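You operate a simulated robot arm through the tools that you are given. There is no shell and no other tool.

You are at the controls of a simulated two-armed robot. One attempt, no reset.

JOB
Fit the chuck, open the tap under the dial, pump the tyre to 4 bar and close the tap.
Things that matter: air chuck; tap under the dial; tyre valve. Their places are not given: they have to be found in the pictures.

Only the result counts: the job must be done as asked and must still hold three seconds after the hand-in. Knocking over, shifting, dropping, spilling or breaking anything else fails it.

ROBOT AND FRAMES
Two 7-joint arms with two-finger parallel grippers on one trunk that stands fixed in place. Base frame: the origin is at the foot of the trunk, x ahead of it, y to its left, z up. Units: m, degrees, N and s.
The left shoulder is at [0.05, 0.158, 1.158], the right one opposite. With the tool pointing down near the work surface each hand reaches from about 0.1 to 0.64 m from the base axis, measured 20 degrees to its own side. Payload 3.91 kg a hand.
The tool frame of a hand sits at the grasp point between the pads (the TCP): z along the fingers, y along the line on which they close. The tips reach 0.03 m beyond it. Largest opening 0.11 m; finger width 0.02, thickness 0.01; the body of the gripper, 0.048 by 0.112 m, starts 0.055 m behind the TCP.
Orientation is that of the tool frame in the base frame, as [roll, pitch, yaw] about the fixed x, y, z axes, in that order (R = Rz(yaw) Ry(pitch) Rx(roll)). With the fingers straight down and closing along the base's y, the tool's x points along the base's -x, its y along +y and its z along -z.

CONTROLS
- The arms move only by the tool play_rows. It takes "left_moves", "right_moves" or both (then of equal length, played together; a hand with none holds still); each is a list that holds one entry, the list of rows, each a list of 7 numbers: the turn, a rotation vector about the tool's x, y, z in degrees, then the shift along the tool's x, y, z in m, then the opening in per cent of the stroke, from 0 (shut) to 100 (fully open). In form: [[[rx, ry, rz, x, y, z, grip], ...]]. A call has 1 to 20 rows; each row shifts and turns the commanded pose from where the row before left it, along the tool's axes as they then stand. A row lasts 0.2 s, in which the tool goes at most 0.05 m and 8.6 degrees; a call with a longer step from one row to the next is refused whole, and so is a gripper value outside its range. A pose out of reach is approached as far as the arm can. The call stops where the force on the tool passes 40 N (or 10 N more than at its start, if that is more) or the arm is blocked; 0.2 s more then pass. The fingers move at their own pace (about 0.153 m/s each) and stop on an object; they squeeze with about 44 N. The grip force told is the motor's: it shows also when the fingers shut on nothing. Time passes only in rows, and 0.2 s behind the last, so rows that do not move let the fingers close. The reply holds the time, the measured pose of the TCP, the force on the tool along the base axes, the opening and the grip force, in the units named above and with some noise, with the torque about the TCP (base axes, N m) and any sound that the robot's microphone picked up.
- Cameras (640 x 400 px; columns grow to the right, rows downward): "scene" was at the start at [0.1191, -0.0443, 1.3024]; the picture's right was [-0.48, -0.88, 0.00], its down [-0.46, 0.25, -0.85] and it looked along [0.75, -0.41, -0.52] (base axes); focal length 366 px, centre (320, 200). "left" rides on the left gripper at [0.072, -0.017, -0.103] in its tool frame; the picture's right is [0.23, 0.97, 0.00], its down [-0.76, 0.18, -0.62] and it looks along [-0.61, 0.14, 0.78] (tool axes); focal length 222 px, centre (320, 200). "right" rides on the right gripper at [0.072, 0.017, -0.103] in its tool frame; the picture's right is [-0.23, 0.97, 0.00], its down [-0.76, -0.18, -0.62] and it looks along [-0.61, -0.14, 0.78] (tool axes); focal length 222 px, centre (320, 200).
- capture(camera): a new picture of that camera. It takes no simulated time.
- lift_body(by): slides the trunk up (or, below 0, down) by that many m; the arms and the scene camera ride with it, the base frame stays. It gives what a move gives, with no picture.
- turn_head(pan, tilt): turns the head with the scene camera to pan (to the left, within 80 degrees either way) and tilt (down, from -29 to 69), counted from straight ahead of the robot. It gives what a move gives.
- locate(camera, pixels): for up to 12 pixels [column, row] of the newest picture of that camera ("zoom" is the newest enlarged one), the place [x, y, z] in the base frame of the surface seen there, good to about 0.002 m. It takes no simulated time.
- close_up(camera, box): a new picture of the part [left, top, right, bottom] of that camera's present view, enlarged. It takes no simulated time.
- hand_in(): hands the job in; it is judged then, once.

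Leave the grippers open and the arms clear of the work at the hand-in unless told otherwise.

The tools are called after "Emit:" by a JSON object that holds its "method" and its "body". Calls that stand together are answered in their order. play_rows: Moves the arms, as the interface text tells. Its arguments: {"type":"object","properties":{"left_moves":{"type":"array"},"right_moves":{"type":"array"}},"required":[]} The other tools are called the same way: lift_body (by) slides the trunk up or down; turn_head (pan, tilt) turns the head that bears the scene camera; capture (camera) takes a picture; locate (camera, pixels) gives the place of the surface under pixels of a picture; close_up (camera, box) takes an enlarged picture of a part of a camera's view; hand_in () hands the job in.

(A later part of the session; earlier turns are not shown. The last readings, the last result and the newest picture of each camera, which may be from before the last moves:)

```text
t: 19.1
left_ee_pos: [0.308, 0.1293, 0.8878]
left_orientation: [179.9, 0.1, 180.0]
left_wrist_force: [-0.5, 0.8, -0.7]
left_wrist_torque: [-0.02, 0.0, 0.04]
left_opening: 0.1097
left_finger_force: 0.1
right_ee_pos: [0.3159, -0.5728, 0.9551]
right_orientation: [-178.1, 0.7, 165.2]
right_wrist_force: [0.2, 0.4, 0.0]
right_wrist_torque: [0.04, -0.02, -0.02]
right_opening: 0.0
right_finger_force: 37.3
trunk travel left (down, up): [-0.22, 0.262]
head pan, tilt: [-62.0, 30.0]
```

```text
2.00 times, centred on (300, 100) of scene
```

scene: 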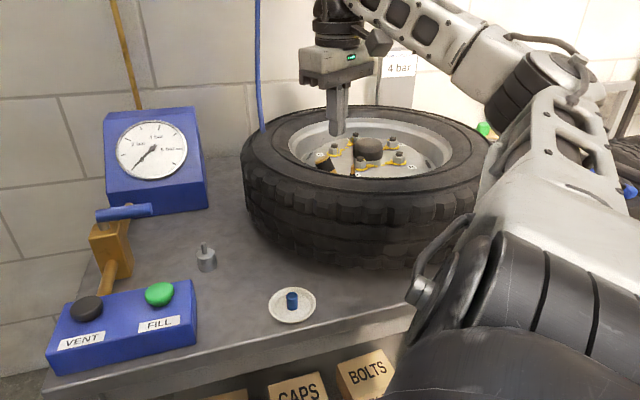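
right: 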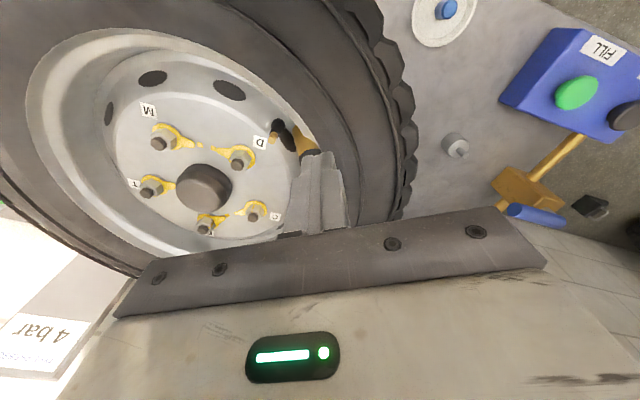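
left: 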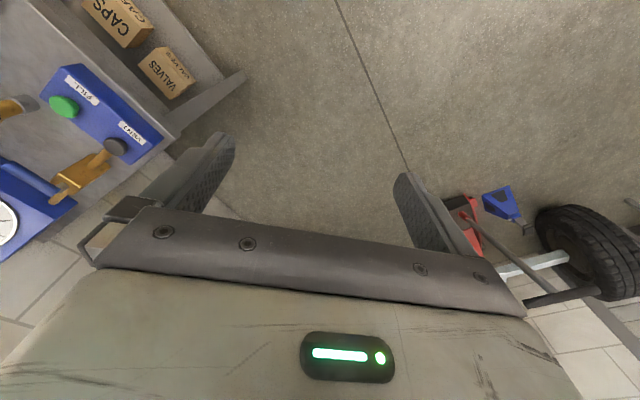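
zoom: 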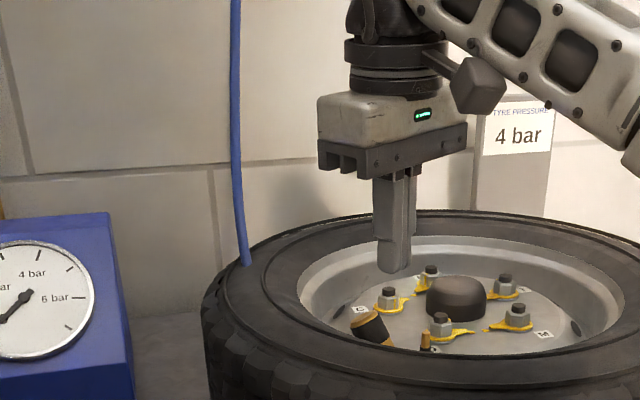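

The chuck leans inside the rim beside the valve. The arm could not hold that yaw at that spot and must have dipped. I'll raise the hand straight up, turn the yaw back toward 137°, and then look again.

Emit:
{"method": "play_rows", "body": {"right_moves": [[[0, 0, 0, 0, 0, -0.03, 0], [0, 0, 0, 0, 0, -0.03, 0], [0, 0, 0, 0, 0, 0, 0]]]}}

Emit:
{"method": "capture", "body": {"camera": "right"}}

Emit:
{"method": "capture", "body": {"camera": "scene"}}

```text
t: 19.9
left_ee_pos: [0.3095, 0.1291, 0.8871]
left_orientation: [-180.0, 0.0, -180.0]
left_wrist_force: [0.4, 0.1, -0.6]
left_wrist_torque: [0.02, -0.01, -0.04]
left_opening: 0.1099
left_finger_force: 0.0
right_ee_pos: [0.3244, -0.5564, 0.9409]
right_orientation: [180.0, 0.1, 167.0]
right_wrist_force: [0.7, -0.5, 0.2]
right_wrist_torque: [0.03, 0.02, 0.0]
right_opening: 0.0003
right_finger_force: 38.1
right hand out of reach, approached as far as the arm can: row 1, 2
trunk travel left (down, up): [-0.22, 0.262]
head pan, tilt: [-62.0, 30.0]
```

```text
taken
```

right: 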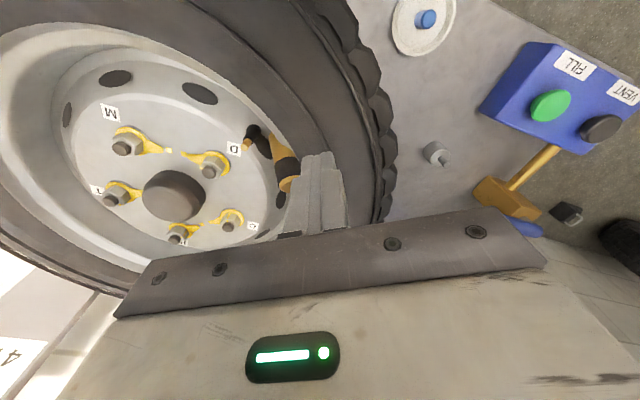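

```text
taken
```

scene: 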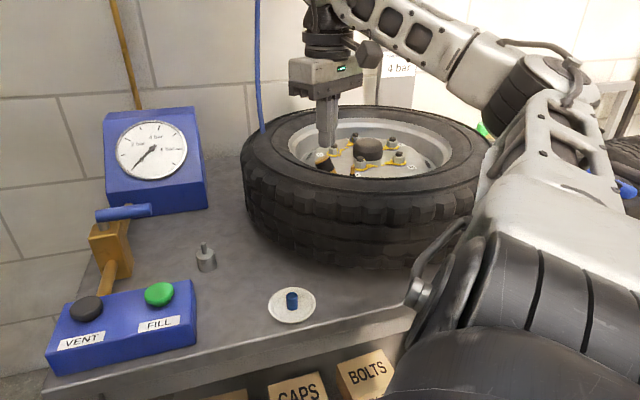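

Moving up made it drift inward, so the shoulder is too low for this height. I'll raise the trunk by 0.12 m, which takes the hand straight up with it.

Emit:
{"method": "lift_body", "body": {"by": 0.12}}

Emit:
{"method": "capture", "body": {"camera": "right"}}

Emit:
{"method": "capture", "body": {"camera": "scene"}}

```text
t: 21.4
left_ee_pos: [0.3084, 0.1284, 1.0075]
left_orientation: [-180.0, -0.1, 180.0]
left_wrist_force: [-0.1, 0.3, 0.1]
left_wrist_torque: [0.0, 0.02, -0.03]
left_opening: 0.1099
left_finger_force: 0.0
right_ee_pos: [0.3222, -0.5567, 1.0597]
right_orientation: [-179.9, 0.0, 167.0]
right_wrist_force: [0.5, 0.0, 0.4]
right_wrist_torque: [0.01, -0.02, -0.01]
right_opening: 0.0
right_finger_force: 37.9
trunk travel left (down, up): [-0.34, 0.142]
head pan, tilt: [-62.0, 30.0]
```

```text
taken
```

right: 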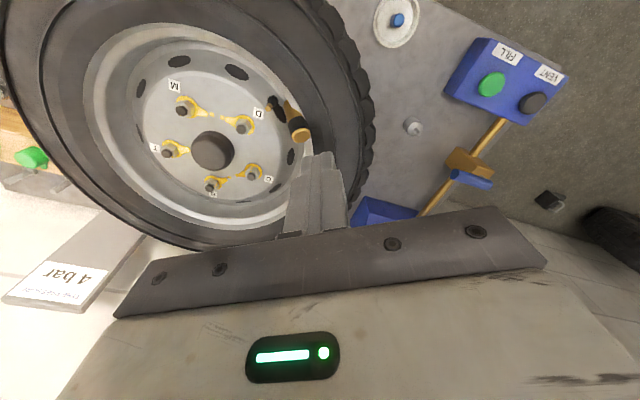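

```text
taken
```

scene: 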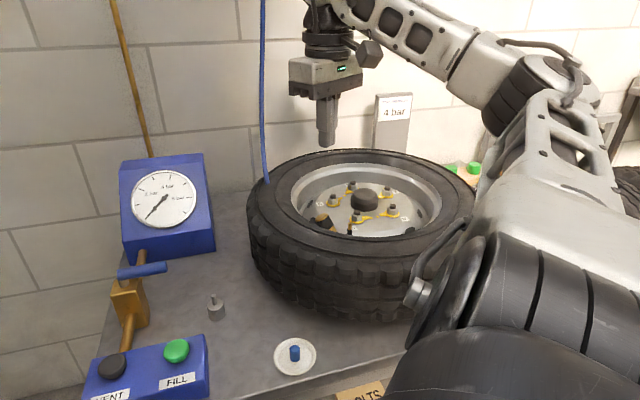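

Now I'll look closely at the fallen chuck and the hose end.

Emit:
{"method": "close_up", "body": {"camera": "scene", "box": [240, 150, 400, 250]}}

Emit:
{"method": "close_up", "body": {"camera": "right", "box": [230, 70, 350, 170]}}

Emit:
{"method": "locate", "body": {"camera": "zoom", "pixels": [[375, 255], [360, 215], [330, 180], [310, 155], [290, 130], [215, 125], [225, 150], [240, 170], [380, 235], [350, 265], [430, 150], [300, 250]]}}

```text
4.00 times, centred on (320, 200) of scene
```

zoom: 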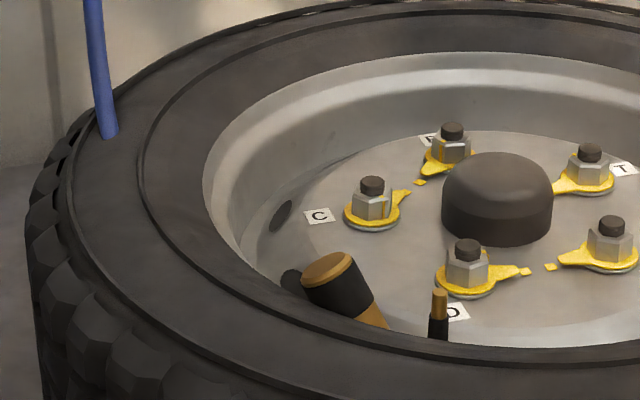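

```text
4.00 times, centred on (290, 120) of right
```

zoom: 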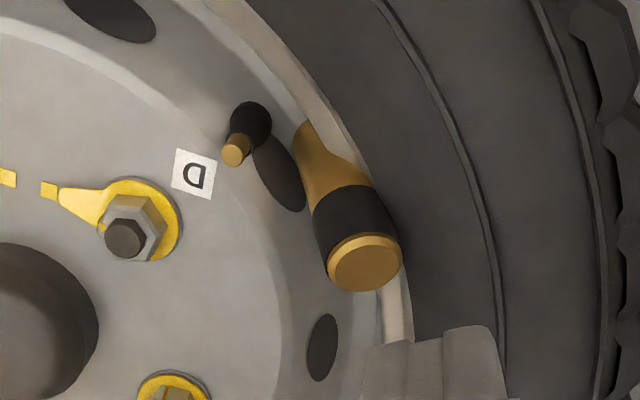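

```text
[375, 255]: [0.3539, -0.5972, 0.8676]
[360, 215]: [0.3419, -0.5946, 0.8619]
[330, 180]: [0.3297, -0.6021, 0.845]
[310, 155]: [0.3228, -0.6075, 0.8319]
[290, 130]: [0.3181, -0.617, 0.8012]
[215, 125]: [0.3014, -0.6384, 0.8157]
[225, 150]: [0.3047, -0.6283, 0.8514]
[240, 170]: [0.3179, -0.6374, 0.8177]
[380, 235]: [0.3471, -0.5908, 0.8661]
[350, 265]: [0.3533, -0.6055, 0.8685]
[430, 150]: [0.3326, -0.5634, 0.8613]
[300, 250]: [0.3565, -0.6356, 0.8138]
```

The hose is only drawn through the tyre, so it isn't snagging. The chuck leans about 37° toward azimuth 34°: its top centre is at (0.353,-0.598,0.868) and its foot at about (0.320,-0.621,0.817). I'll pick it up by tilting the hand to match, with the fingers closing across the lean. First I test whether the wrist can take yaw 214° up here.

Emit:
{"method": "play_rows", "body": {"right_moves": [[[0, 0, -8, 0, 0, 0, 20], [0, 0, -8, 0, 0, 0, 40], [0, 0, -8, 0, 0, 0, 60], [0, 0, -8, 0, 0, 0, 60], [0, 0, -8, 0, 0, 0, 60], [0, 0, -7, 0, 0, 0, 60], [0, 0, 0, 0, 0, 0, 60]]]}}

Emit:
{"method": "capture", "body": {"camera": "right"}}

Emit:
{"method": "capture", "body": {"camera": "scene"}}

```text
t: 23.1
left_ee_pos: [0.3091, 0.1289, 1.0074]
left_orientation: [180.0, 0.1, 179.9]
left_wrist_force: [-0.1, 0.9, 0.1]
left_wrist_torque: [0.03, 0.02, -0.02]
left_opening: 0.1103
left_finger_force: 0.0
right_ee_pos: [0.3107, -0.3571, 1.0586]
right_orientation: [-179.9, -0.1, -146.1]
right_wrist_force: [-0.6, -0.4, -0.1]
right_wrist_torque: [0.0, 0.01, 0.01]
right_opening: 0.0662
right_finger_force: 0.0
right hand out of reach, approached as far as the arm can: row 1, 2, 3, 4, 5, 6
trunk travel left (down, up): [-0.34, 0.142]
head pan, tilt: [-62.0, 30.0]
```

```text
taken
```

right: 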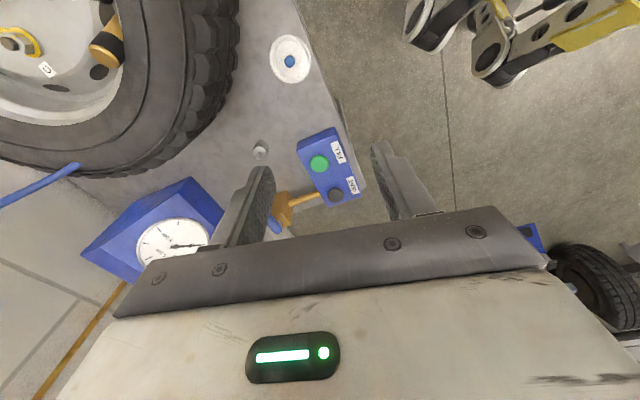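

```text
taken
```

scene: 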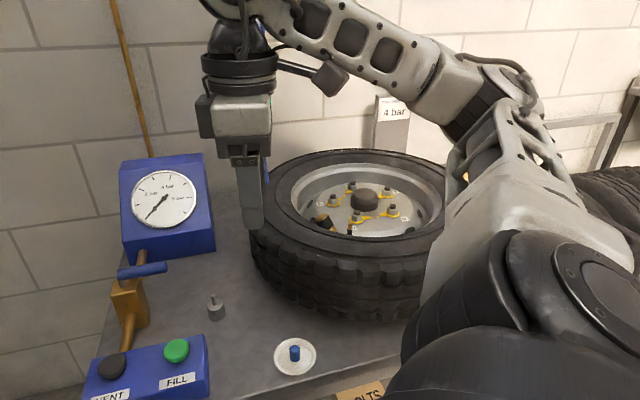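

At yaw 214° the arm must pull far back, so that direction is not usable. I'll test the other way: turn to yaw 119°, go over the chuck, and see.

Emit:
{"method": "play_rows", "body": {"right_moves": [[[0, 0, 8, 0, 0, 0, 60], [0, 0, 8, 0, 0, 0, 60], [0, 0, 8, 0, 0, 0, 60], [0, 0, 8, 0, 0, 0, 60], [0, 0, 8, 0, 0, 0, 60], [0, 0, 8, 0, 0, 0, 60], [0, 0, 8, 0, 0, 0, 60], [0, 0, 8, 0, 0, 0, 60], [0, 0, 8, 0, 0, 0, 60], [0, 0, 8, 0, 0, 0, 60], [0, 0, 8, 0, 0, 0, 60], [0, 0, 7, 0, 0, 0, 60], [0, 0, 0, 0, 0, 0, 60]]]}}

```text
t: 25.9
left_ee_pos: [0.3085, 0.1303, 1.007]
left_orientation: [180.0, 0.0, -179.9]
left_wrist_force: [0.1, 0.4, -0.3]
left_wrist_torque: [0.0, -0.03, 0.03]
left_opening: 0.1101
left_finger_force: 0.1
right_ee_pos: [0.312, -0.3566, 1.0583]
right_orientation: [-180.0, 0.0, 118.9]
right_wrist_force: [0.2, -0.8, -0.5]
right_wrist_torque: [-0.03, 0.02, 0.0]
right_opening: 0.0661
right_finger_force: 0.0
trunk travel left (down, up): [-0.34, 0.142]
head pan, tilt: [-62.0, 30.0]
```

Reached yaw 119° with no trouble. Next I go to above the chuck at (0.345,-0.60,1.02).

Emit:
{"method": "play_rows", "body": {"right_moves": [[[0, 0, 0, -0.0382, -0.0147, 0.0067, 60], [0, 0, 0, -0.0382, -0.0147, 0.0067, 60], [0, 0, 0, -0.0382, -0.0147, 0.0067, 60], [0, 0, 0, -0.0382, -0.0147, 0.0067, 60], [0, 0, 0, -0.0382, -0.0147, 0.0067, 60], [0, 0, 0, -0.0382, -0.0147, 0.0067, 60], [0, 0, 0, 0, 0, 0, 60]]]}}

Emit:
{"method": "capture", "body": {"camera": "right"}}

Emit:
{"method": "capture", "body": {"camera": "scene"}}

```text
t: 27.4
left_ee_pos: [0.3086, 0.1284, 1.0073]
left_orientation: [180.0, 0.0, 180.0]
left_wrist_force: [-0.2, -0.4, 0.6]
left_wrist_torque: [-0.01, 0.01, 0.0]
left_opening: 0.1099
left_finger_force: 0.1
right_ee_pos: [0.3435, -0.6016, 1.0173]
right_orientation: [180.0, 0.0, 119.0]
right_wrist_force: [-0.3, -0.1, 0.2]
right_wrist_torque: [0.0, 0.01, 0.0]
right_opening: 0.066
right_finger_force: 0.0
trunk travel left (down, up): [-0.34, 0.142]
head pan, tilt: [-62.0, 30.0]
```

```text
taken
```

right: 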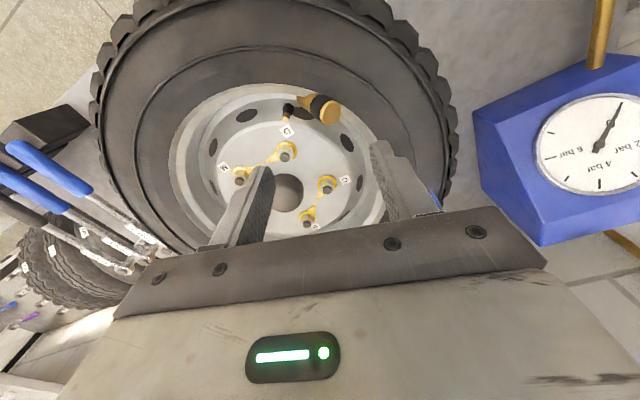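

```text
taken
```

scene: 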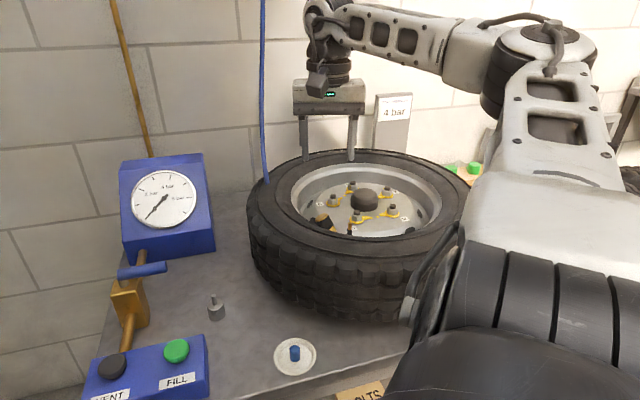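

Reached cleanly. Now I test turning to yaw 34° right here (tool z +85°).

Emit:
{"method": "play_rows", "body": {"right_moves": [[[0, 0, 8, 0, 0, 0, 60], [0, 0, 8, 0, 0, 0, 60], [0, 0, 8, 0, 0, 0, 60], [0, 0, 8, 0, 0, 0, 60], [0, 0, 8, 0, 0, 0, 60], [0, 0, 8, 0, 0, 0, 60], [0, 0, 8, 0, 0, 0, 60], [0, 0, 8, 0, 0, 0, 60], [0, 0, 8, 0, 0, 0, 60], [0, 0, 8, 0, 0, 0, 60], [0, 0, 5, 0, 0, 0, 60], [0, 0, 0, 0, 0, 0, 60]]]}}

Emit:
{"method": "capture", "body": {"camera": "right"}}

Emit:
{"method": "capture", "body": {"camera": "scene"}}

```text
t: 30.1
left_ee_pos: [0.3074, 0.1285, 1.008]
left_orientation: [-180.0, 0.1, 180.0]
left_wrist_force: [0.1, 0.7, -0.6]
left_wrist_torque: [0.0, -0.01, -0.03]
left_opening: 0.1103
left_finger_force: 0.1
right_ee_pos: [0.3444, -0.6026, 1.0187]
right_orientation: [179.9, 0.0, 33.9]
right_wrist_force: [0.4, -0.3, 0.2]
right_wrist_torque: [0.01, 0.0, -0.02]
right_opening: 0.066
right_finger_force: 0.1
trunk travel left (down, up): [-0.34, 0.142]
head pan, tilt: [-62.0, 30.0]
```

```text
taken
```

right: 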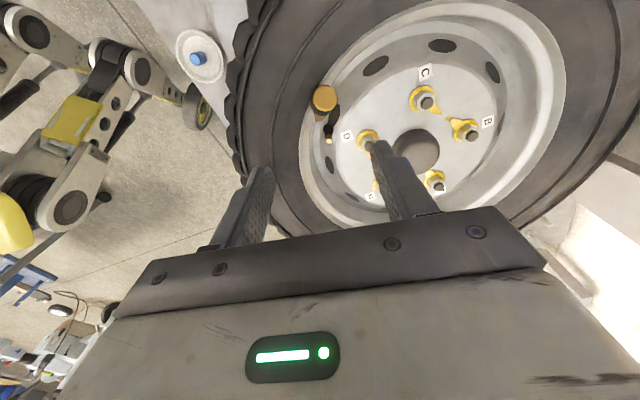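

```text
taken
```

scene: 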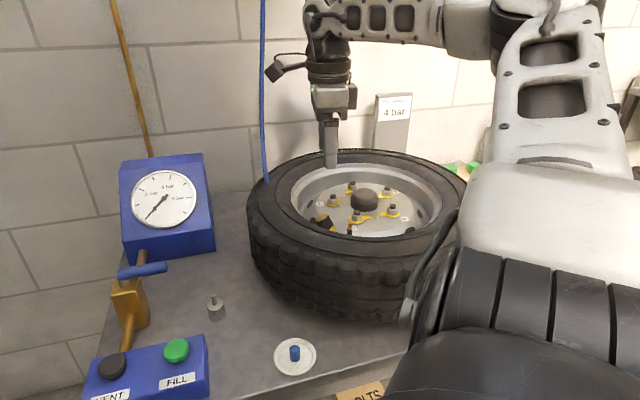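

Yaw 34° works here. I'll measure the chuck from this view.

Emit:
{"method": "close_up", "body": {"camera": "right", "box": [284, 60, 384, 160]}}

Emit:
{"method": "locate", "body": {"camera": "zoom", "pixels": [[320, 150], [300, 150], [340, 150], [320, 130], [320, 170], [350, 195], [355, 240], [345, 225], [362, 270], [330, 200], [300, 200], [372, 320]]}}

Emit:
{"method": "close_up", "body": {"camera": "scene", "box": [300, 195, 380, 245]}}

Emit:
{"method": "locate", "body": {"camera": "zoom", "pixels": [[180, 160], [150, 165], [210, 150], [200, 210], [240, 250], [255, 280], [290, 300], [220, 180], [160, 200], [230, 230], [395, 230], [388, 270]]}}

```text
4.00 times, centred on (334, 110) of right
```

zoom: 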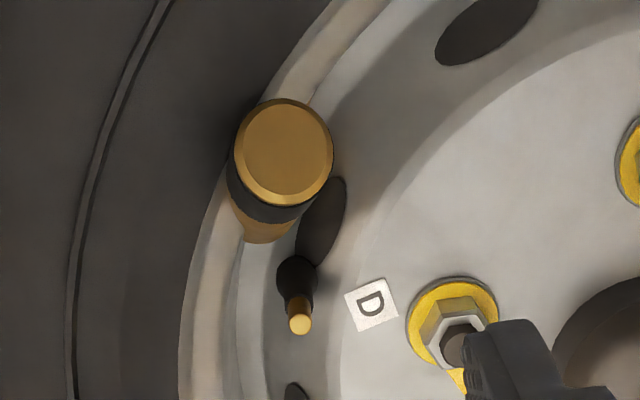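

```text
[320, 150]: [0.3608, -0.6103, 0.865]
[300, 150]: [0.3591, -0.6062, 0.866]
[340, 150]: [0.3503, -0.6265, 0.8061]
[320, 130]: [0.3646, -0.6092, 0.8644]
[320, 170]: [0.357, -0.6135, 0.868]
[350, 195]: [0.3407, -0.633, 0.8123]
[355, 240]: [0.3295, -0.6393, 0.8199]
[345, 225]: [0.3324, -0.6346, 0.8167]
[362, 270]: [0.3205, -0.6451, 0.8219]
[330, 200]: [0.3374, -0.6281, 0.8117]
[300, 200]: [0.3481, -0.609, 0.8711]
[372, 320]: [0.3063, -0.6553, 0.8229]
```

```text
8.00 times, centred on (340, 220) of scene
```

zoom: 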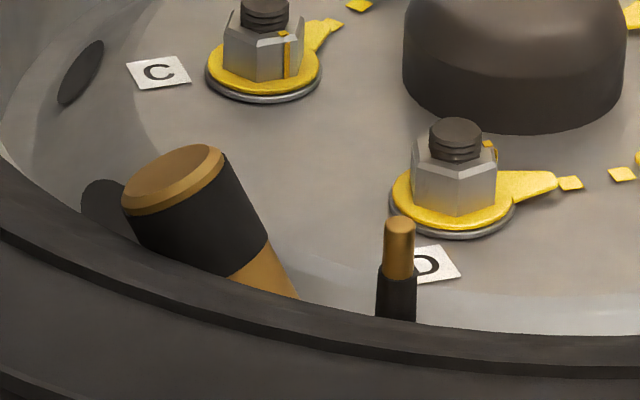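

```text
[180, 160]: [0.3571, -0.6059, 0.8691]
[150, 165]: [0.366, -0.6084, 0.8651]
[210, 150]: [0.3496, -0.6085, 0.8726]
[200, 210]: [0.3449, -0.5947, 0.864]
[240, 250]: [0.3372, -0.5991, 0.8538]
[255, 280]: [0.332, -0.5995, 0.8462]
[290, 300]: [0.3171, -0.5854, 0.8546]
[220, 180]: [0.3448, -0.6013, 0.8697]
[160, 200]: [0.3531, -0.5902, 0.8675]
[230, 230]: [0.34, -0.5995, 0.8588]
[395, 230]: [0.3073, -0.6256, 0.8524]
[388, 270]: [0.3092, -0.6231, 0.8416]
```

The axis estimate is now top centre (0.356,-0.605,0.868), leaning ≈27° toward azimuth ≈15°. I need the rim wall's shape next to it to know whether a finger fits.

Emit:
{"method": "close_up", "body": {"camera": "right", "box": [284, 60, 384, 160]}}

Emit:
{"method": "locate", "body": {"camera": "zoom", "pixels": [[180, 300], [195, 300], [210, 300], [230, 300], [250, 300], [270, 300], [290, 240], [215, 240], [230, 240], [320, 60], [340, 60], [370, 60]]}}

Emit:
{"method": "locate", "body": {"camera": "zoom", "pixels": [[260, 110], [240, 150], [240, 180], [255, 195], [275, 212], [300, 213], [318, 200], [245, 225], [270, 235], [284, 155], [320, 210], [325, 240]]}}

```text
4.00 times, centred on (334, 110) of right
```

zoom: 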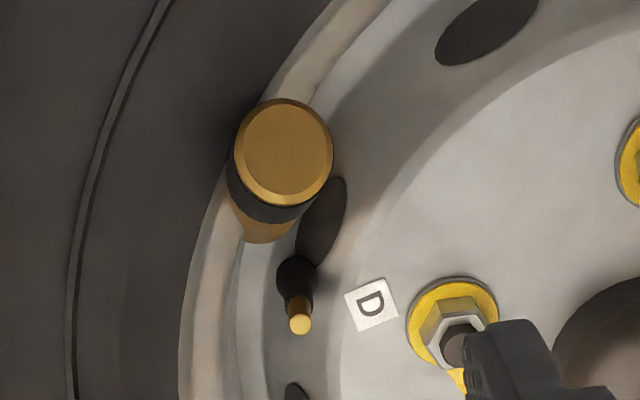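

```text
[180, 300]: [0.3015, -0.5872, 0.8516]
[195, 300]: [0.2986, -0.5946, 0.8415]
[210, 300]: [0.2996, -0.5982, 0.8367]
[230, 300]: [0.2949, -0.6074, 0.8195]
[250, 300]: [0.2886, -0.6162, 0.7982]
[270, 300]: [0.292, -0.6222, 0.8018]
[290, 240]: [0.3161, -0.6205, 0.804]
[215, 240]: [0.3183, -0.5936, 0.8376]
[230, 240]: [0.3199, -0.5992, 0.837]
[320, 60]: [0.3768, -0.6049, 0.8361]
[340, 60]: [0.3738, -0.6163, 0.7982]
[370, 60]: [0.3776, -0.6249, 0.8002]
```

```text
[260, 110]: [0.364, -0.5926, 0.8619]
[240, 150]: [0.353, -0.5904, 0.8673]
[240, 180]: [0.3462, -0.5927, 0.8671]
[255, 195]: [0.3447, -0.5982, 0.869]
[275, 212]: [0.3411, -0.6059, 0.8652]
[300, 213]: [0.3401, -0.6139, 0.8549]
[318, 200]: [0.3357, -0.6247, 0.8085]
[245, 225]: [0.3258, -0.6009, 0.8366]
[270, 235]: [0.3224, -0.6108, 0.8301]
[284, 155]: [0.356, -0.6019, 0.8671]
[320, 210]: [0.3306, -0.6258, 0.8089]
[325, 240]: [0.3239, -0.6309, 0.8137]
```

The chuck leans along the rim groove (tangentially) by ~25°, with its foot near the valve. Vertical fingers closing tangentially (yaw ≈90°) fit the groove best, and the pads should also straighten the chuck. I'll turn to yaw 90° here, then look again from closer.

Emit:
{"method": "play_rows", "body": {"right_moves": [[[0, 0, -8, 0, 0, 0, 60], [0, 0, -8, 0, 0, 0, 60], [0, 0, -8, 0, 0, 0, 60], [0, 0, -8, 0, 0, 0, 60], [0, 0, -8, 0, 0, 0, 60], [0, 0, -8, 0, 0, 0.02, 60], [0, 0, -8, 0, 0, 0.02, 60], [0, 0, 0, 0, 0, 0, 60]]]}}

Emit:
{"method": "capture", "body": {"camera": "right"}}

Emit:
{"method": "close_up", "body": {"camera": "right", "box": [260, 60, 380, 180]}}

```text
t: 31.9
left_ee_pos: [0.3082, 0.1285, 1.0068]
left_orientation: [-180.0, 0.0, 180.0]
left_wrist_force: [1.0, 0.0, -0.3]
left_wrist_torque: [-0.02, 0.02, -0.01]
left_opening: 0.1101
left_finger_force: 0.0
right_ee_pos: [0.346, -0.6009, 0.9783]
right_orientation: [-180.0, 0.0, 90.2]
right_wrist_force: [-0.5, 0.0, 0.0]
right_wrist_torque: [0.03, 0.03, 0.0]
right_opening: 0.0659
right_finger_force: 0.1
trunk travel left (down, up): [-0.34, 0.142]
head pan, tilt: [-62.0, 30.0]
```

```text
taken
```

right: 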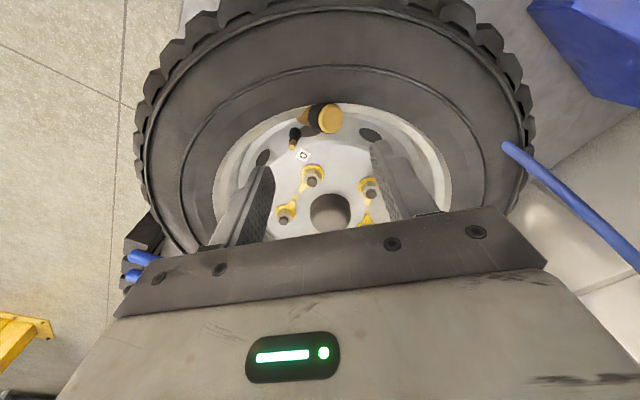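

```text
3.33 times, centred on (320, 120) of right
```

zoom: 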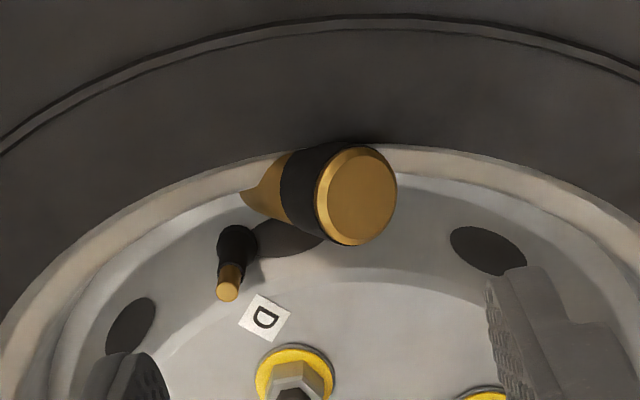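

The chuck's lower part sinks visually into the rim wall. The band and top disc give a lean of about 30° almost along +x, with top centre ≈(0.3565,-0.603,0.867). Closing along base x at yaw 90° is right in that plane. I'll descend partway with 50 % opening and check.

Emit:
{"method": "play_rows", "body": {"right_moves": [[[0, 0, 0, -0.005, 0.002, 0, 50], [0, 0, 0, 0, 0, 0.025, 50], [0, 0, 0, 0, 0, 0.025, 50], [0, 0, 0, 0, 0, 0.015, 50], [0, 0, 0, 0, 0, 0, 50]]]}}

Emit:
{"method": "capture", "body": {"camera": "right"}}

Emit:
{"method": "close_up", "body": {"camera": "scene", "box": [270, 110, 410, 250]}}

```text
t: 33.0
left_ee_pos: [0.3089, 0.1286, 1.007]
left_orientation: [-180.0, -0.1, 180.0]
left_wrist_force: [-1.1, -1.1, 0.3]
left_wrist_torque: [0.01, 0.03, -0.03]
left_opening: 0.11
left_finger_force: 0.1
right_ee_pos: [0.3473, -0.6057, 0.9139]
right_orientation: [-180.0, 0.1, 90.1]
right_wrist_force: [0.1, 0.1, -0.4]
right_wrist_torque: [0.0, 0.0, 0.0]
right_opening: 0.055
right_finger_force: 0.1
trunk travel left (down, up): [-0.34, 0.142]
head pan, tilt: [-62.0, 30.0]
```

```text
taken
```

right: 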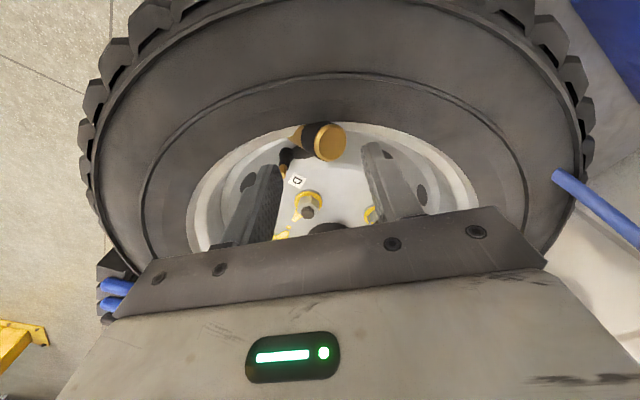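

```text
2.86 times, centred on (340, 180) of scene
```

zoom: 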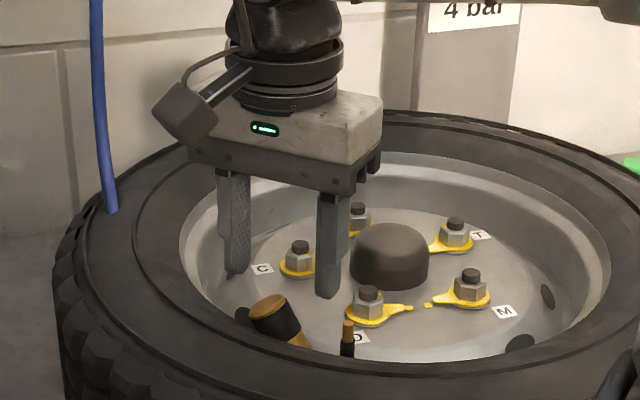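

The chuck sits between the fingers' lines. I'll re-measure the top disc from this closer view before going down.

Emit:
{"method": "close_up", "body": {"camera": "right", "box": [240, 100, 400, 220]}}

Emit:
{"method": "locate", "body": {"camera": "zoom", "pixels": [[357, 178], [340, 178], [375, 178], [357, 150], [357, 205], [300, 170], [270, 150], [180, 210], [172, 240], [310, 140], [310, 190], [400, 178]]}}

```text
3.33 times, centred on (320, 160) of right
```

zoom: 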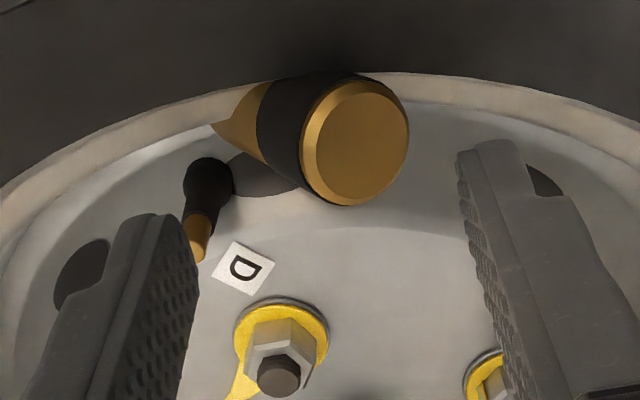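

```text
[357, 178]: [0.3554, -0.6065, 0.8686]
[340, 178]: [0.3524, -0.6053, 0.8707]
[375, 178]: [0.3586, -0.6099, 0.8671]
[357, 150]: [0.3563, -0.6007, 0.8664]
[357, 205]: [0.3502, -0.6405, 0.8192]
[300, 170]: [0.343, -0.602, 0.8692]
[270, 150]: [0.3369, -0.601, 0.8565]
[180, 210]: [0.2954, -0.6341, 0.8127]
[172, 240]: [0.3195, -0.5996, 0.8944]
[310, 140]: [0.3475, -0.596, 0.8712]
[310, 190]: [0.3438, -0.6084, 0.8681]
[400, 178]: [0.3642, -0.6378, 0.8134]
```

Top centre refined to (0.357,-0.601,0.867). I'll shift 2 mm outward, descend 0.042 m gently, and watch the force.

Emit:
{"method": "play_rows", "body": {"right_moves": [[[0, 0, 0, 0.002, 0.001, 0.01, 50], [0, 0, 0, 0, 0, 0.01, 50], [0, 0, 0, 0, 0, 0.01, 50], [0, 0, 0, 0, 0, 0.01, 50], [0, 0, 0, 0, 0, 0, 50]]]}}

Emit:
{"method": "close_up", "body": {"camera": "right", "box": [240, 100, 400, 220]}}

Emit:
{"method": "close_up", "body": {"camera": "scene", "box": [290, 150, 390, 250]}}

```text
t: 34.1
left_ee_pos: [0.3067, 0.1312, 1.0091]
left_orientation: [-179.7, 0.1, 180.0]
left_wrist_force: [0.5, -0.2, -0.3]
left_wrist_torque: [0.01, -0.01, 0.0]
left_opening: 0.11
left_finger_force: 0.0
right_ee_pos: [0.3515, -0.6028, 0.8882]
right_orientation: [179.2, 0.6, 90.2]
right_wrist_force: [-13.9, 5.9, 20.4]
right_wrist_torque: [0.37, -0.31, 0.37]
right_opening: 0.0478
right_finger_force: 0.0
trunk travel left (down, up): [-0.34, 0.142]
head pan, tilt: [-62.0, 30.0]
stopped in row 5 (right hand): the force on the tool passed its limit at 44 N (the readings are from after the stop); the commanded pose is now the measured one
```

```text
3.33 times, centred on (320, 160) of right
```

zoom: 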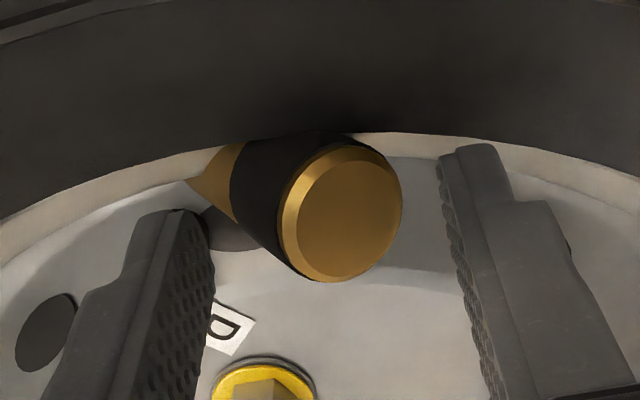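

```text
4.00 times, centred on (340, 200) of scene
```

zoom: 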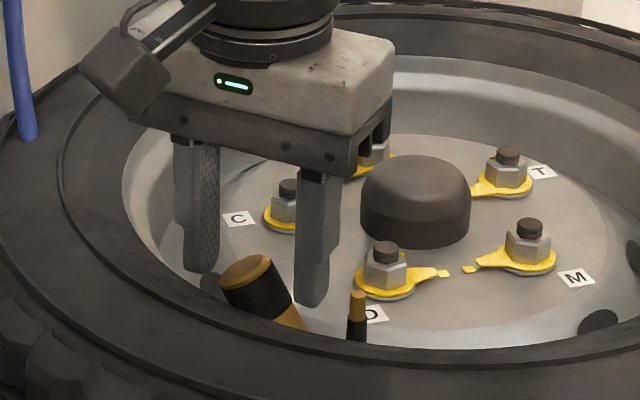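

The tip of the outer (+x) finger touched the rim slope at tip z≈0.858; nothing moved visibly. Closing across the lean instead (yaw ≈6°) and gripping the top 13 mm keeps both fingertips above the rim. I'll back up and turn to yaw 6° to check reach.

Emit:
{"method": "play_rows", "body": {"right_moves": [[[0, 0, 0, 0, 0, -0.01, 50], [0, 0, 0, 0, 0, -0.03, 50], [0, 0, 0, 0, 0, -0.03, 50], [0, 0, 0, 0, 0, 0, 50]]]}}

Emit:
{"method": "play_rows", "body": {"right_moves": [[[0, 0, 8.4, 0, 0, 0, 50], [0, 0, 8.4, 0, 0, 0, 50], [0, 0, 8.4, 0, 0, 0, 50], [0, 0, 8.4, 0, 0, 0, 50], [0, 0, 8.4, 0, 0, 0, 50], [0, 0, 8.4, 0, 0, 0, 50], [0, 0, 8.4, 0, 0, 0, 50], [0, 0, 8.4, 0, 0, 0, 50], [0, 0, 8.4, 0, 0, 0, 50], [0, 0, 8.4, 0, 0, 0, 50], [0, 0, 0, 0, 0, 0, 50]]]}}

Emit:
{"method": "capture", "body": {"camera": "right"}}

Emit:
{"method": "close_up", "body": {"camera": "scene", "box": [270, 110, 410, 250]}}

```text
t: 35.1
left_ee_pos: [0.3084, 0.1298, 1.0086]
left_orientation: [180.0, 0.0, -179.9]
left_wrist_force: [0.6, 0.7, -0.9]
left_wrist_torque: [-0.01, -0.02, -0.02]
left_opening: 0.1096
left_finger_force: 0.1
right_ee_pos: [0.3508, -0.6035, 0.9529]
right_orientation: [179.2, 0.3, 90.0]
right_wrist_force: [0.4, -0.3, -0.1]
right_wrist_torque: [0.03, 0.02, -0.01]
right_opening: 0.0549
right_finger_force: 0.0
trunk travel left (down, up): [-0.34, 0.142]
head pan, tilt: [-62.0, 30.0]
```

```text
t: 37.5
left_ee_pos: [0.3092, 0.1287, 1.007]
left_orientation: [179.9, 0.1, -179.9]
left_wrist_force: [0.6, 0.2, 0.1]
left_wrist_torque: [-0.02, 0.02, -0.01]
left_opening: 0.11
left_finger_force: 0.0
right_ee_pos: [0.3527, -0.6041, 0.9517]
right_orientation: [179.6, -0.8, 5.8]
right_wrist_force: [0.8, -0.1, -0.1]
right_wrist_torque: [0.0, -0.01, -0.01]
right_opening: 0.0552
right_finger_force: 0.2
trunk travel left (down, up): [-0.34, 0.142]
head pan, tilt: [-62.0, 30.0]
```

```text
taken
```

right: 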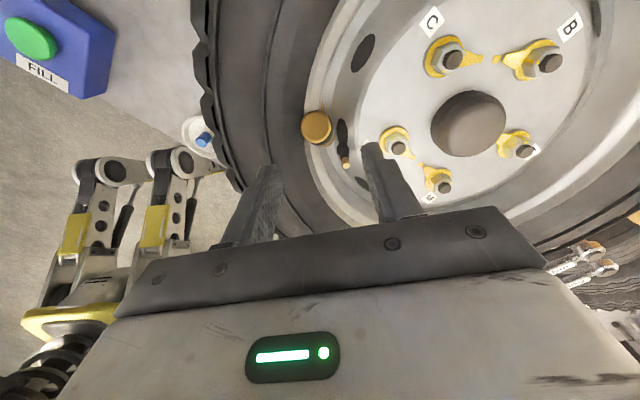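

```text
2.86 times, centred on (340, 180) of scene
```

zoom: 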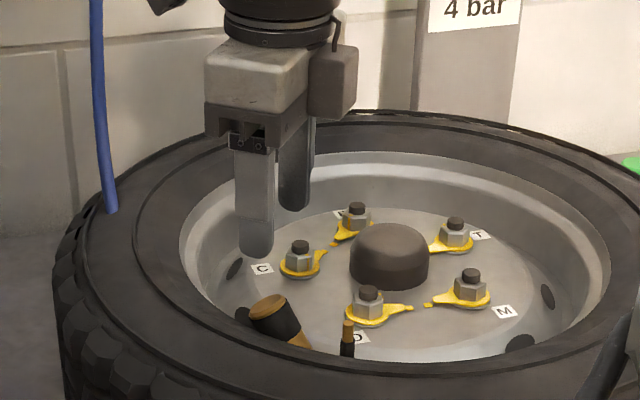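

Yaw 6° is reachable here. I'll look at the hand in the scene picture to make sure of its attitude, and re-measure the chuck.

Emit:
{"method": "close_up", "body": {"camera": "scene", "box": [290, 80, 400, 240]}}

Emit:
{"method": "close_up", "body": {"camera": "right", "box": [270, 80, 390, 200]}}

Emit:
{"method": "locate", "body": {"camera": "zoom", "pixels": [[285, 225], [300, 225], [315, 225], [300, 200], [300, 250], [270, 245], [390, 330], [396, 345], [265, 260], [350, 230], [230, 200], [205, 300]]}}

```text
2.50 times, centred on (345, 160) of scene
```

zoom: 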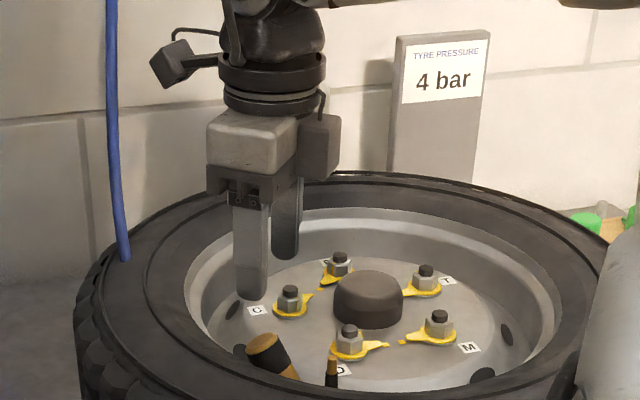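

```text
3.33 times, centred on (330, 140) of right
```

zoom: 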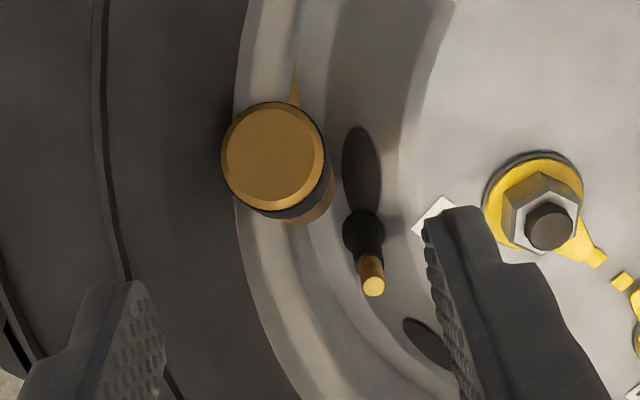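

```text
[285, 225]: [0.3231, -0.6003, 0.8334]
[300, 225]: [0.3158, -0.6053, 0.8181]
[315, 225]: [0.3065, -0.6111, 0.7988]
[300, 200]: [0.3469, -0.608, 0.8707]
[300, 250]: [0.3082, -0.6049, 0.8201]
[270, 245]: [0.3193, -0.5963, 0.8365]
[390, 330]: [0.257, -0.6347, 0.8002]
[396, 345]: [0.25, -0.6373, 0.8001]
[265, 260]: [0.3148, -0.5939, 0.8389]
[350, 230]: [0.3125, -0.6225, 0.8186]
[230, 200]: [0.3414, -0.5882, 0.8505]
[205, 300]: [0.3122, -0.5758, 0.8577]
```

The orange bit at zoom (295,90) is the chuck's hose stub, on its +x side: the chuck is propped on it. For the grip I'll use yaw 78° (closing axis at azimuth -12°), opening 42 % and tips down to z≈0.852. That should clear the rim at both fingers and let the pads straighten the chuck. First I rotate and centre at (0.350,-0.6055).

Emit:
{"method": "play_rows", "body": {"right_moves": [[[0, 0, -8, 0, 0, 0, 42], [0, 0, -8, 0, 0, 0, 42], [0, 0, -8, 0, 0, 0, 42], [0, 0, -8, 0, 0, 0, 42], [0, 0, -8, 0, 0, 0, 42], [0, 0, -8, 0, 0, 0, 42], [0, 0, -8, 0, 0, 0, 42], [0, 0, -8, 0, 0, 0, 42], [0, 0, -8, 0, 0, 0, 42], [0, 0, 0, 0, 0, 0, 42]]]}}

```text
t: 39.7
left_ee_pos: [0.3086, 0.1277, 1.0091]
left_orientation: [-180.0, 0.1, -180.0]
left_wrist_force: [-0.6, -0.3, 0.0]
left_wrist_torque: [-0.01, -0.02, 0.02]
left_opening: 0.1102
left_finger_force: 0.0
right_ee_pos: [0.351, -0.6043, 0.9521]
right_orientation: [179.4, 0.2, 78.1]
right_wrist_force: [-0.8, 0.5, -1.2]
right_wrist_torque: [0.04, -0.07, 0.0]
right_opening: 0.0462
right_finger_force: 0.0
trunk travel left (down, up): [-0.34, 0.142]
head pan, tilt: [-62.0, 30.0]
```

Emit:
{"method": "play_rows", "body": {"right_moves": [[[0, 0, 0, -0.0014, -0.0007, 0.02, 42], [0, 0, 0, 0, 0, 0.02, 42], [0, 0, 0, 0, 0, 0.012, 42], [0, 0, 0, 0, 0, 0, 42]]]}}

Emit:
{"method": "close_up", "body": {"camera": "right", "box": [240, 100, 400, 220]}}

Emit:
{"method": "close_up", "body": {"camera": "scene", "box": [290, 150, 390, 250]}}

```text
t: 40.7
left_ee_pos: [0.3097, 0.1295, 1.0076]
left_orientation: [-179.9, -0.1, 179.9]
left_wrist_force: [-0.4, 0.0, -0.2]
left_wrist_torque: [0.0, 0.01, 0.0]
left_opening: 0.1101
left_finger_force: 0.1
right_ee_pos: [0.3512, -0.607, 0.8992]
right_orientation: [179.1, 0.3, 78.0]
right_wrist_force: [0.5, 0.3, 0.3]
right_wrist_torque: [-0.02, 0.04, 0.0]
right_opening: 0.0459
right_finger_force: 0.1
trunk travel left (down, up): [-0.34, 0.142]
head pan, tilt: [-62.0, 30.0]
```

```text
3.33 times, centred on (320, 160) of right
```

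zoom: 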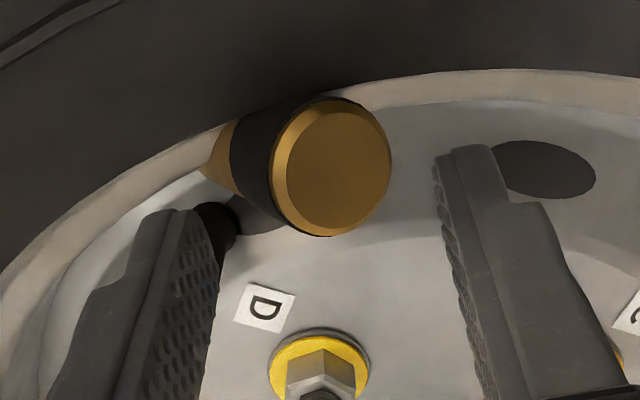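

```text
4.00 times, centred on (340, 200) of scene
```

zoom: 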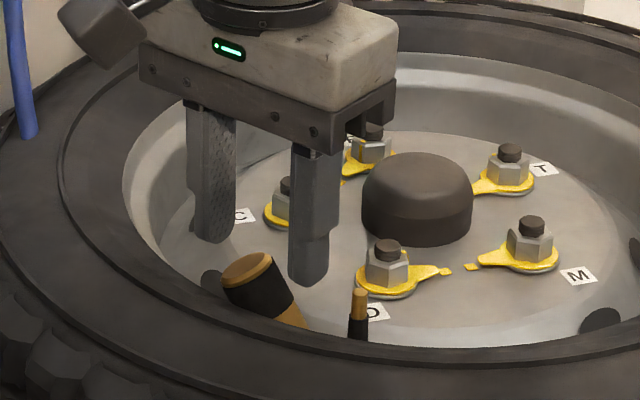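

Near the chuck now (tips at z 0.869, nothing touched). I'll check how the finger tips line up with the chuck's centre.

Emit:
{"method": "close_up", "body": {"camera": "right", "box": [240, 100, 400, 220]}}

Emit:
{"method": "locate", "body": {"camera": "zoom", "pixels": [[462, 155], [488, 152], [445, 180], [165, 216], [192, 214], [208, 235], [330, 170], [338, 166], [300, 168], [380, 168], [338, 120], [338, 215]]}}

```text
3.33 times, centred on (320, 160) of right
```

zoom: 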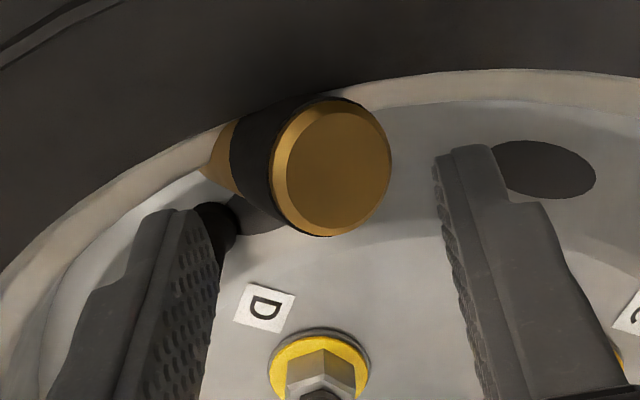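

```text
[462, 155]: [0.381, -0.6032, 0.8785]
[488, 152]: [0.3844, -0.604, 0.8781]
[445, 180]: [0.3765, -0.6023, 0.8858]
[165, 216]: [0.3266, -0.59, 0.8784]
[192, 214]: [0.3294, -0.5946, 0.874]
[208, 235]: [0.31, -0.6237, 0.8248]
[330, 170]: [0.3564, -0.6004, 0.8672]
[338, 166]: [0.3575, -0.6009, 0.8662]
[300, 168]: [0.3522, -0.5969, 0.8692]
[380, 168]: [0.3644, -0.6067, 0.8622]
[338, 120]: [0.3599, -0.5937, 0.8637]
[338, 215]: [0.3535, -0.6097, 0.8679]
```

The chuck's centre line is 7 mm off the pads' middle. I'll shift 3 mm outward and descend 15 mm (tips at 0.854), with small steps.

Emit:
{"method": "play_rows", "body": {"right_moves": [[[0, 0, 0, 0.003, 0, 0.005, 42], [0, 0, 0, 0, 0, 0.005, 42], [0, 0, 0, 0, 0, 0.005, 42], [0, 0, 0, 0, 0, 0, 42]]]}}

Emit:
{"method": "close_up", "body": {"camera": "right", "box": [240, 100, 400, 220]}}

Emit:
{"method": "close_up", "body": {"camera": "scene", "box": [290, 150, 390, 250]}}

```text
t: 41.7
left_ee_pos: [0.308, 0.1293, 1.0081]
left_orientation: [-180.0, 0.1, -180.0]
left_wrist_force: [-0.7, -0.1, 0.2]
left_wrist_torque: [0.02, -0.03, 0.01]
left_opening: 0.1099
left_finger_force: 0.1
right_ee_pos: [0.3517, -0.6036, 0.8865]
right_orientation: [179.0, 0.3, 78.0]
right_wrist_force: [-1.4, -1.2, 8.3]
right_wrist_torque: [0.06, 0.28, 0.08]
right_opening: 0.0465
right_finger_force: 0.3
trunk travel left (down, up): [-0.34, 0.142]
head pan, tilt: [-62.0, 30.0]
```

```text
3.33 times, centred on (320, 160) of right
```

zoom: 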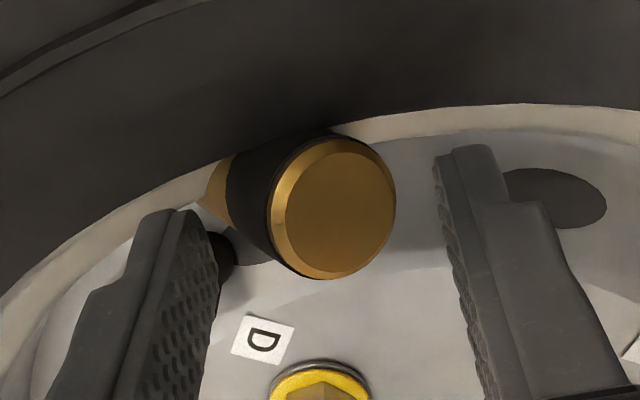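

```text
4.00 times, centred on (340, 200) of scene
```

zoom: 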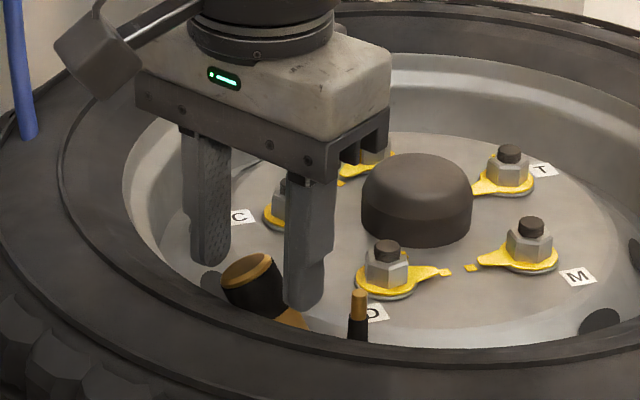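

A light touch (8 N) under the -x finger at tip z 0.8565. It looks like a rim ledge with its inner edge near r≈0.145 from the hub. I'll raise 2 mm, shift 3.5 mm inward, then descend further in small steps.

Emit:
{"method": "play_rows", "body": {"right_moves": [[[0, 0, 0, 0, 0, -0.003, 42], [0, 0, 0, -0.0035, 0, 0, 42], [0, 0, 0, 0, 0, 0.004, 42], [0, 0, 0, 0, 0, 0.004, 42], [0, 0, 0, 0, 0, 0, 42]]]}}

```text
t: 42.9
left_ee_pos: [0.3073, 0.1313, 1.0086]
left_orientation: [-179.8, 0.1, -180.0]
left_wrist_force: [-0.1, -0.6, 0.1]
left_wrist_torque: [0.0, 0.02, 0.0]
left_opening: 0.1102
left_finger_force: 0.0
right_ee_pos: [0.3503, -0.6079, 0.8853]
right_orientation: [178.7, 0.8, 78.1]
right_wrist_force: [-8.0, -9.9, 37.0]
right_wrist_torque: [0.3, 1.4, 0.42]
right_opening: 0.048
right_finger_force: 1.7
trunk travel left (down, up): [-0.34, 0.142]
head pan, tilt: [-62.0, 30.0]
```

37 N now, still under the -x finger, and the finger is being pushed outward (-x): that may be the chuck's own back rather than the rim. I'll look before doing anything else.

Emit:
{"method": "close_up", "body": {"camera": "right", "box": [240, 100, 400, 220]}}

Emit:
{"method": "close_up", "body": {"camera": "scene", "box": [310, 190, 370, 240]}}

```text
3.33 times, centred on (320, 160) of right
```

zoom: 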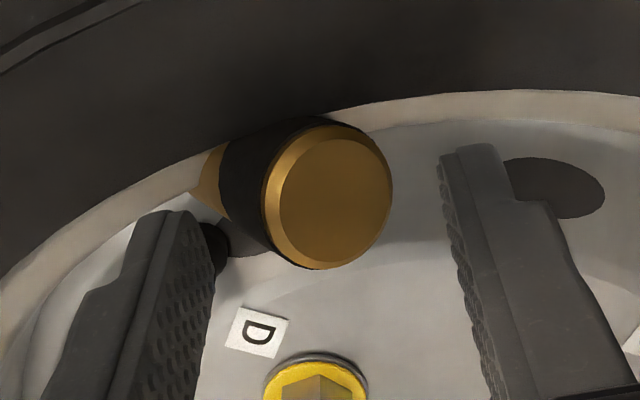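

```text
8.00 times, centred on (340, 215) of scene
```

zoom: 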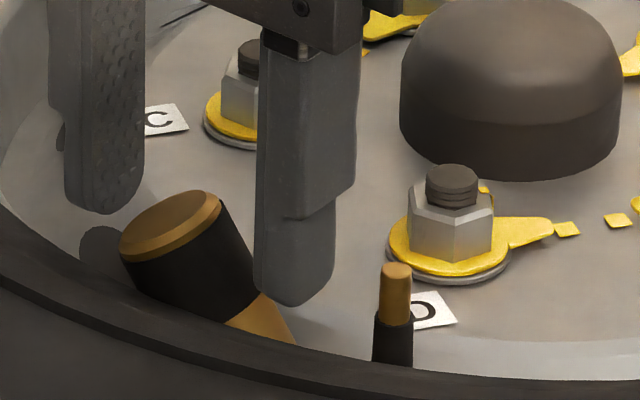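

From force and torque, the contact is at the outer corner of the -x finger, (0.319,-0.592,0.855): a rim facet, not the chuck. A small rotation (+2°) and a 1–1.5 mm shift should clear it. I'll back off first, then descend in small steps.

Emit:
{"method": "play_rows", "body": {"right_moves": [[[0, 0, 0, 0, 0, -0.006, 44], [0, 0, -2, -0.001, -0.0015, 0, 44], [0, 0, 0, 0, 0, 0, 44]]]}}

Emit:
{"method": "play_rows", "body": {"right_moves": [[[0, 0, 0, 0, 0, 0.004, 44], [0, 0, 0, 0, 0, 0.003, 44], [0, 0, 0, 0, 0, 0, 44]]]}}

```text
t: 43.7
left_ee_pos: [0.3091, 0.129, 1.0072]
left_orientation: [-179.8, 0.0, -180.0]
left_wrist_force: [-0.7, -0.6, 0.5]
left_wrist_torque: [0.0, -0.04, -0.03]
left_opening: 0.1099
left_finger_force: 0.1
right_ee_pos: [0.3499, -0.6063, 0.8842]
right_orientation: [179.0, 0.2, 80.2]
right_wrist_force: [8.1, -0.8, 9.4]
right_wrist_torque: [0.13, 0.04, -0.1]
right_opening: 0.0442
right_finger_force: 0.1
trunk travel left (down, up): [-0.34, 0.142]
head pan, tilt: [-62.0, 30.0]
```

```text
t: 44.6
left_ee_pos: [0.3073, 0.1306, 1.0073]
left_orientation: [-179.8, 0.0, -179.9]
left_wrist_force: [0.0, 0.2, 0.1]
left_wrist_torque: [-0.01, 0.02, 0.04]
left_opening: 0.1101
left_finger_force: 0.0
right_ee_pos: [0.3532, -0.6064, 0.887]
right_orientation: [178.6, 0.6, 80.3]
right_wrist_force: [-3.5, 4.5, 15.0]
right_wrist_torque: [0.34, 0.54, -0.11]
right_opening: 0.0498
right_finger_force: 1.1
trunk travel left (down, up): [-0.34, 0.142]
head pan, tilt: [-62.0, 30.0]
stopped in row 3 (right hand): the force on the tool passed its limit at 40 N (the readings are from after the stop); the commanded pose is now the measured one
```

The same rim facet again (contact at (0.324,-0.593)). I'll back up, remove the small tilt the hand has picked up, move further inward (TCP y≈-0.612, yaw 84°), and retry.

Emit:
{"method": "play_rows", "body": {"right_moves": [[[0, 0, 0, 0, 0, -0.013, 44], [1.4, 0.6, -3.7, 0, 0, 0, 44], [0, 0, 0, -0.0059, -0.0026, 0, 44], [0, 0, 0, 0, 0, 0, 44]]]}}

Emit:
{"method": "close_up", "body": {"camera": "right", "box": [240, 100, 400, 220]}}

Emit:
{"method": "locate", "body": {"camera": "zoom", "pixels": [[330, 160], [340, 150], [300, 160], [360, 160], [330, 190]]}}

```text
t: 45.6
left_ee_pos: [0.3078, 0.1284, 1.0069]
left_orientation: [-180.0, -0.1, 180.0]
left_wrist_force: [-0.2, -0.2, -0.2]
left_wrist_torque: [0.02, -0.01, 0.02]
left_opening: 0.11
left_finger_force: 0.2
right_ee_pos: [0.3488, -0.6134, 0.8956]
right_orientation: [-179.8, -0.1, 83.8]
right_wrist_force: [-0.8, 0.9, 0.0]
right_wrist_torque: [0.04, -0.03, 0.0]
right_opening: 0.0485
right_finger_force: 0.0
trunk travel left (down, up): [-0.34, 0.142]
head pan, tilt: [-62.0, 30.0]
```

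```text
3.33 times, centred on (320, 160) of right
```

zoom: 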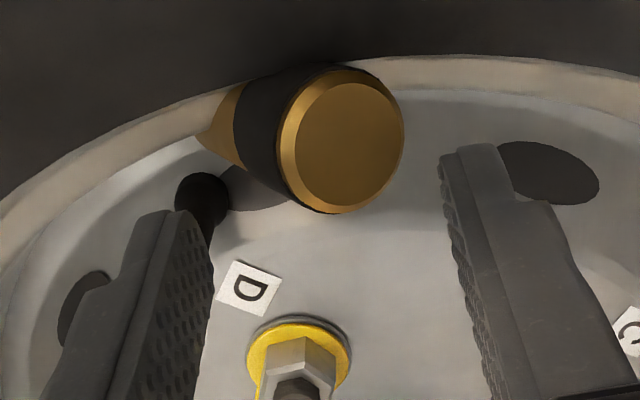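

```text
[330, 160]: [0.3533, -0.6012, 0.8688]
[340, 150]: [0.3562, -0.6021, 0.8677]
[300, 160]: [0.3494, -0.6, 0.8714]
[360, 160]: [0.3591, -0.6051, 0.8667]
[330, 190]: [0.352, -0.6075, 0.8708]
```

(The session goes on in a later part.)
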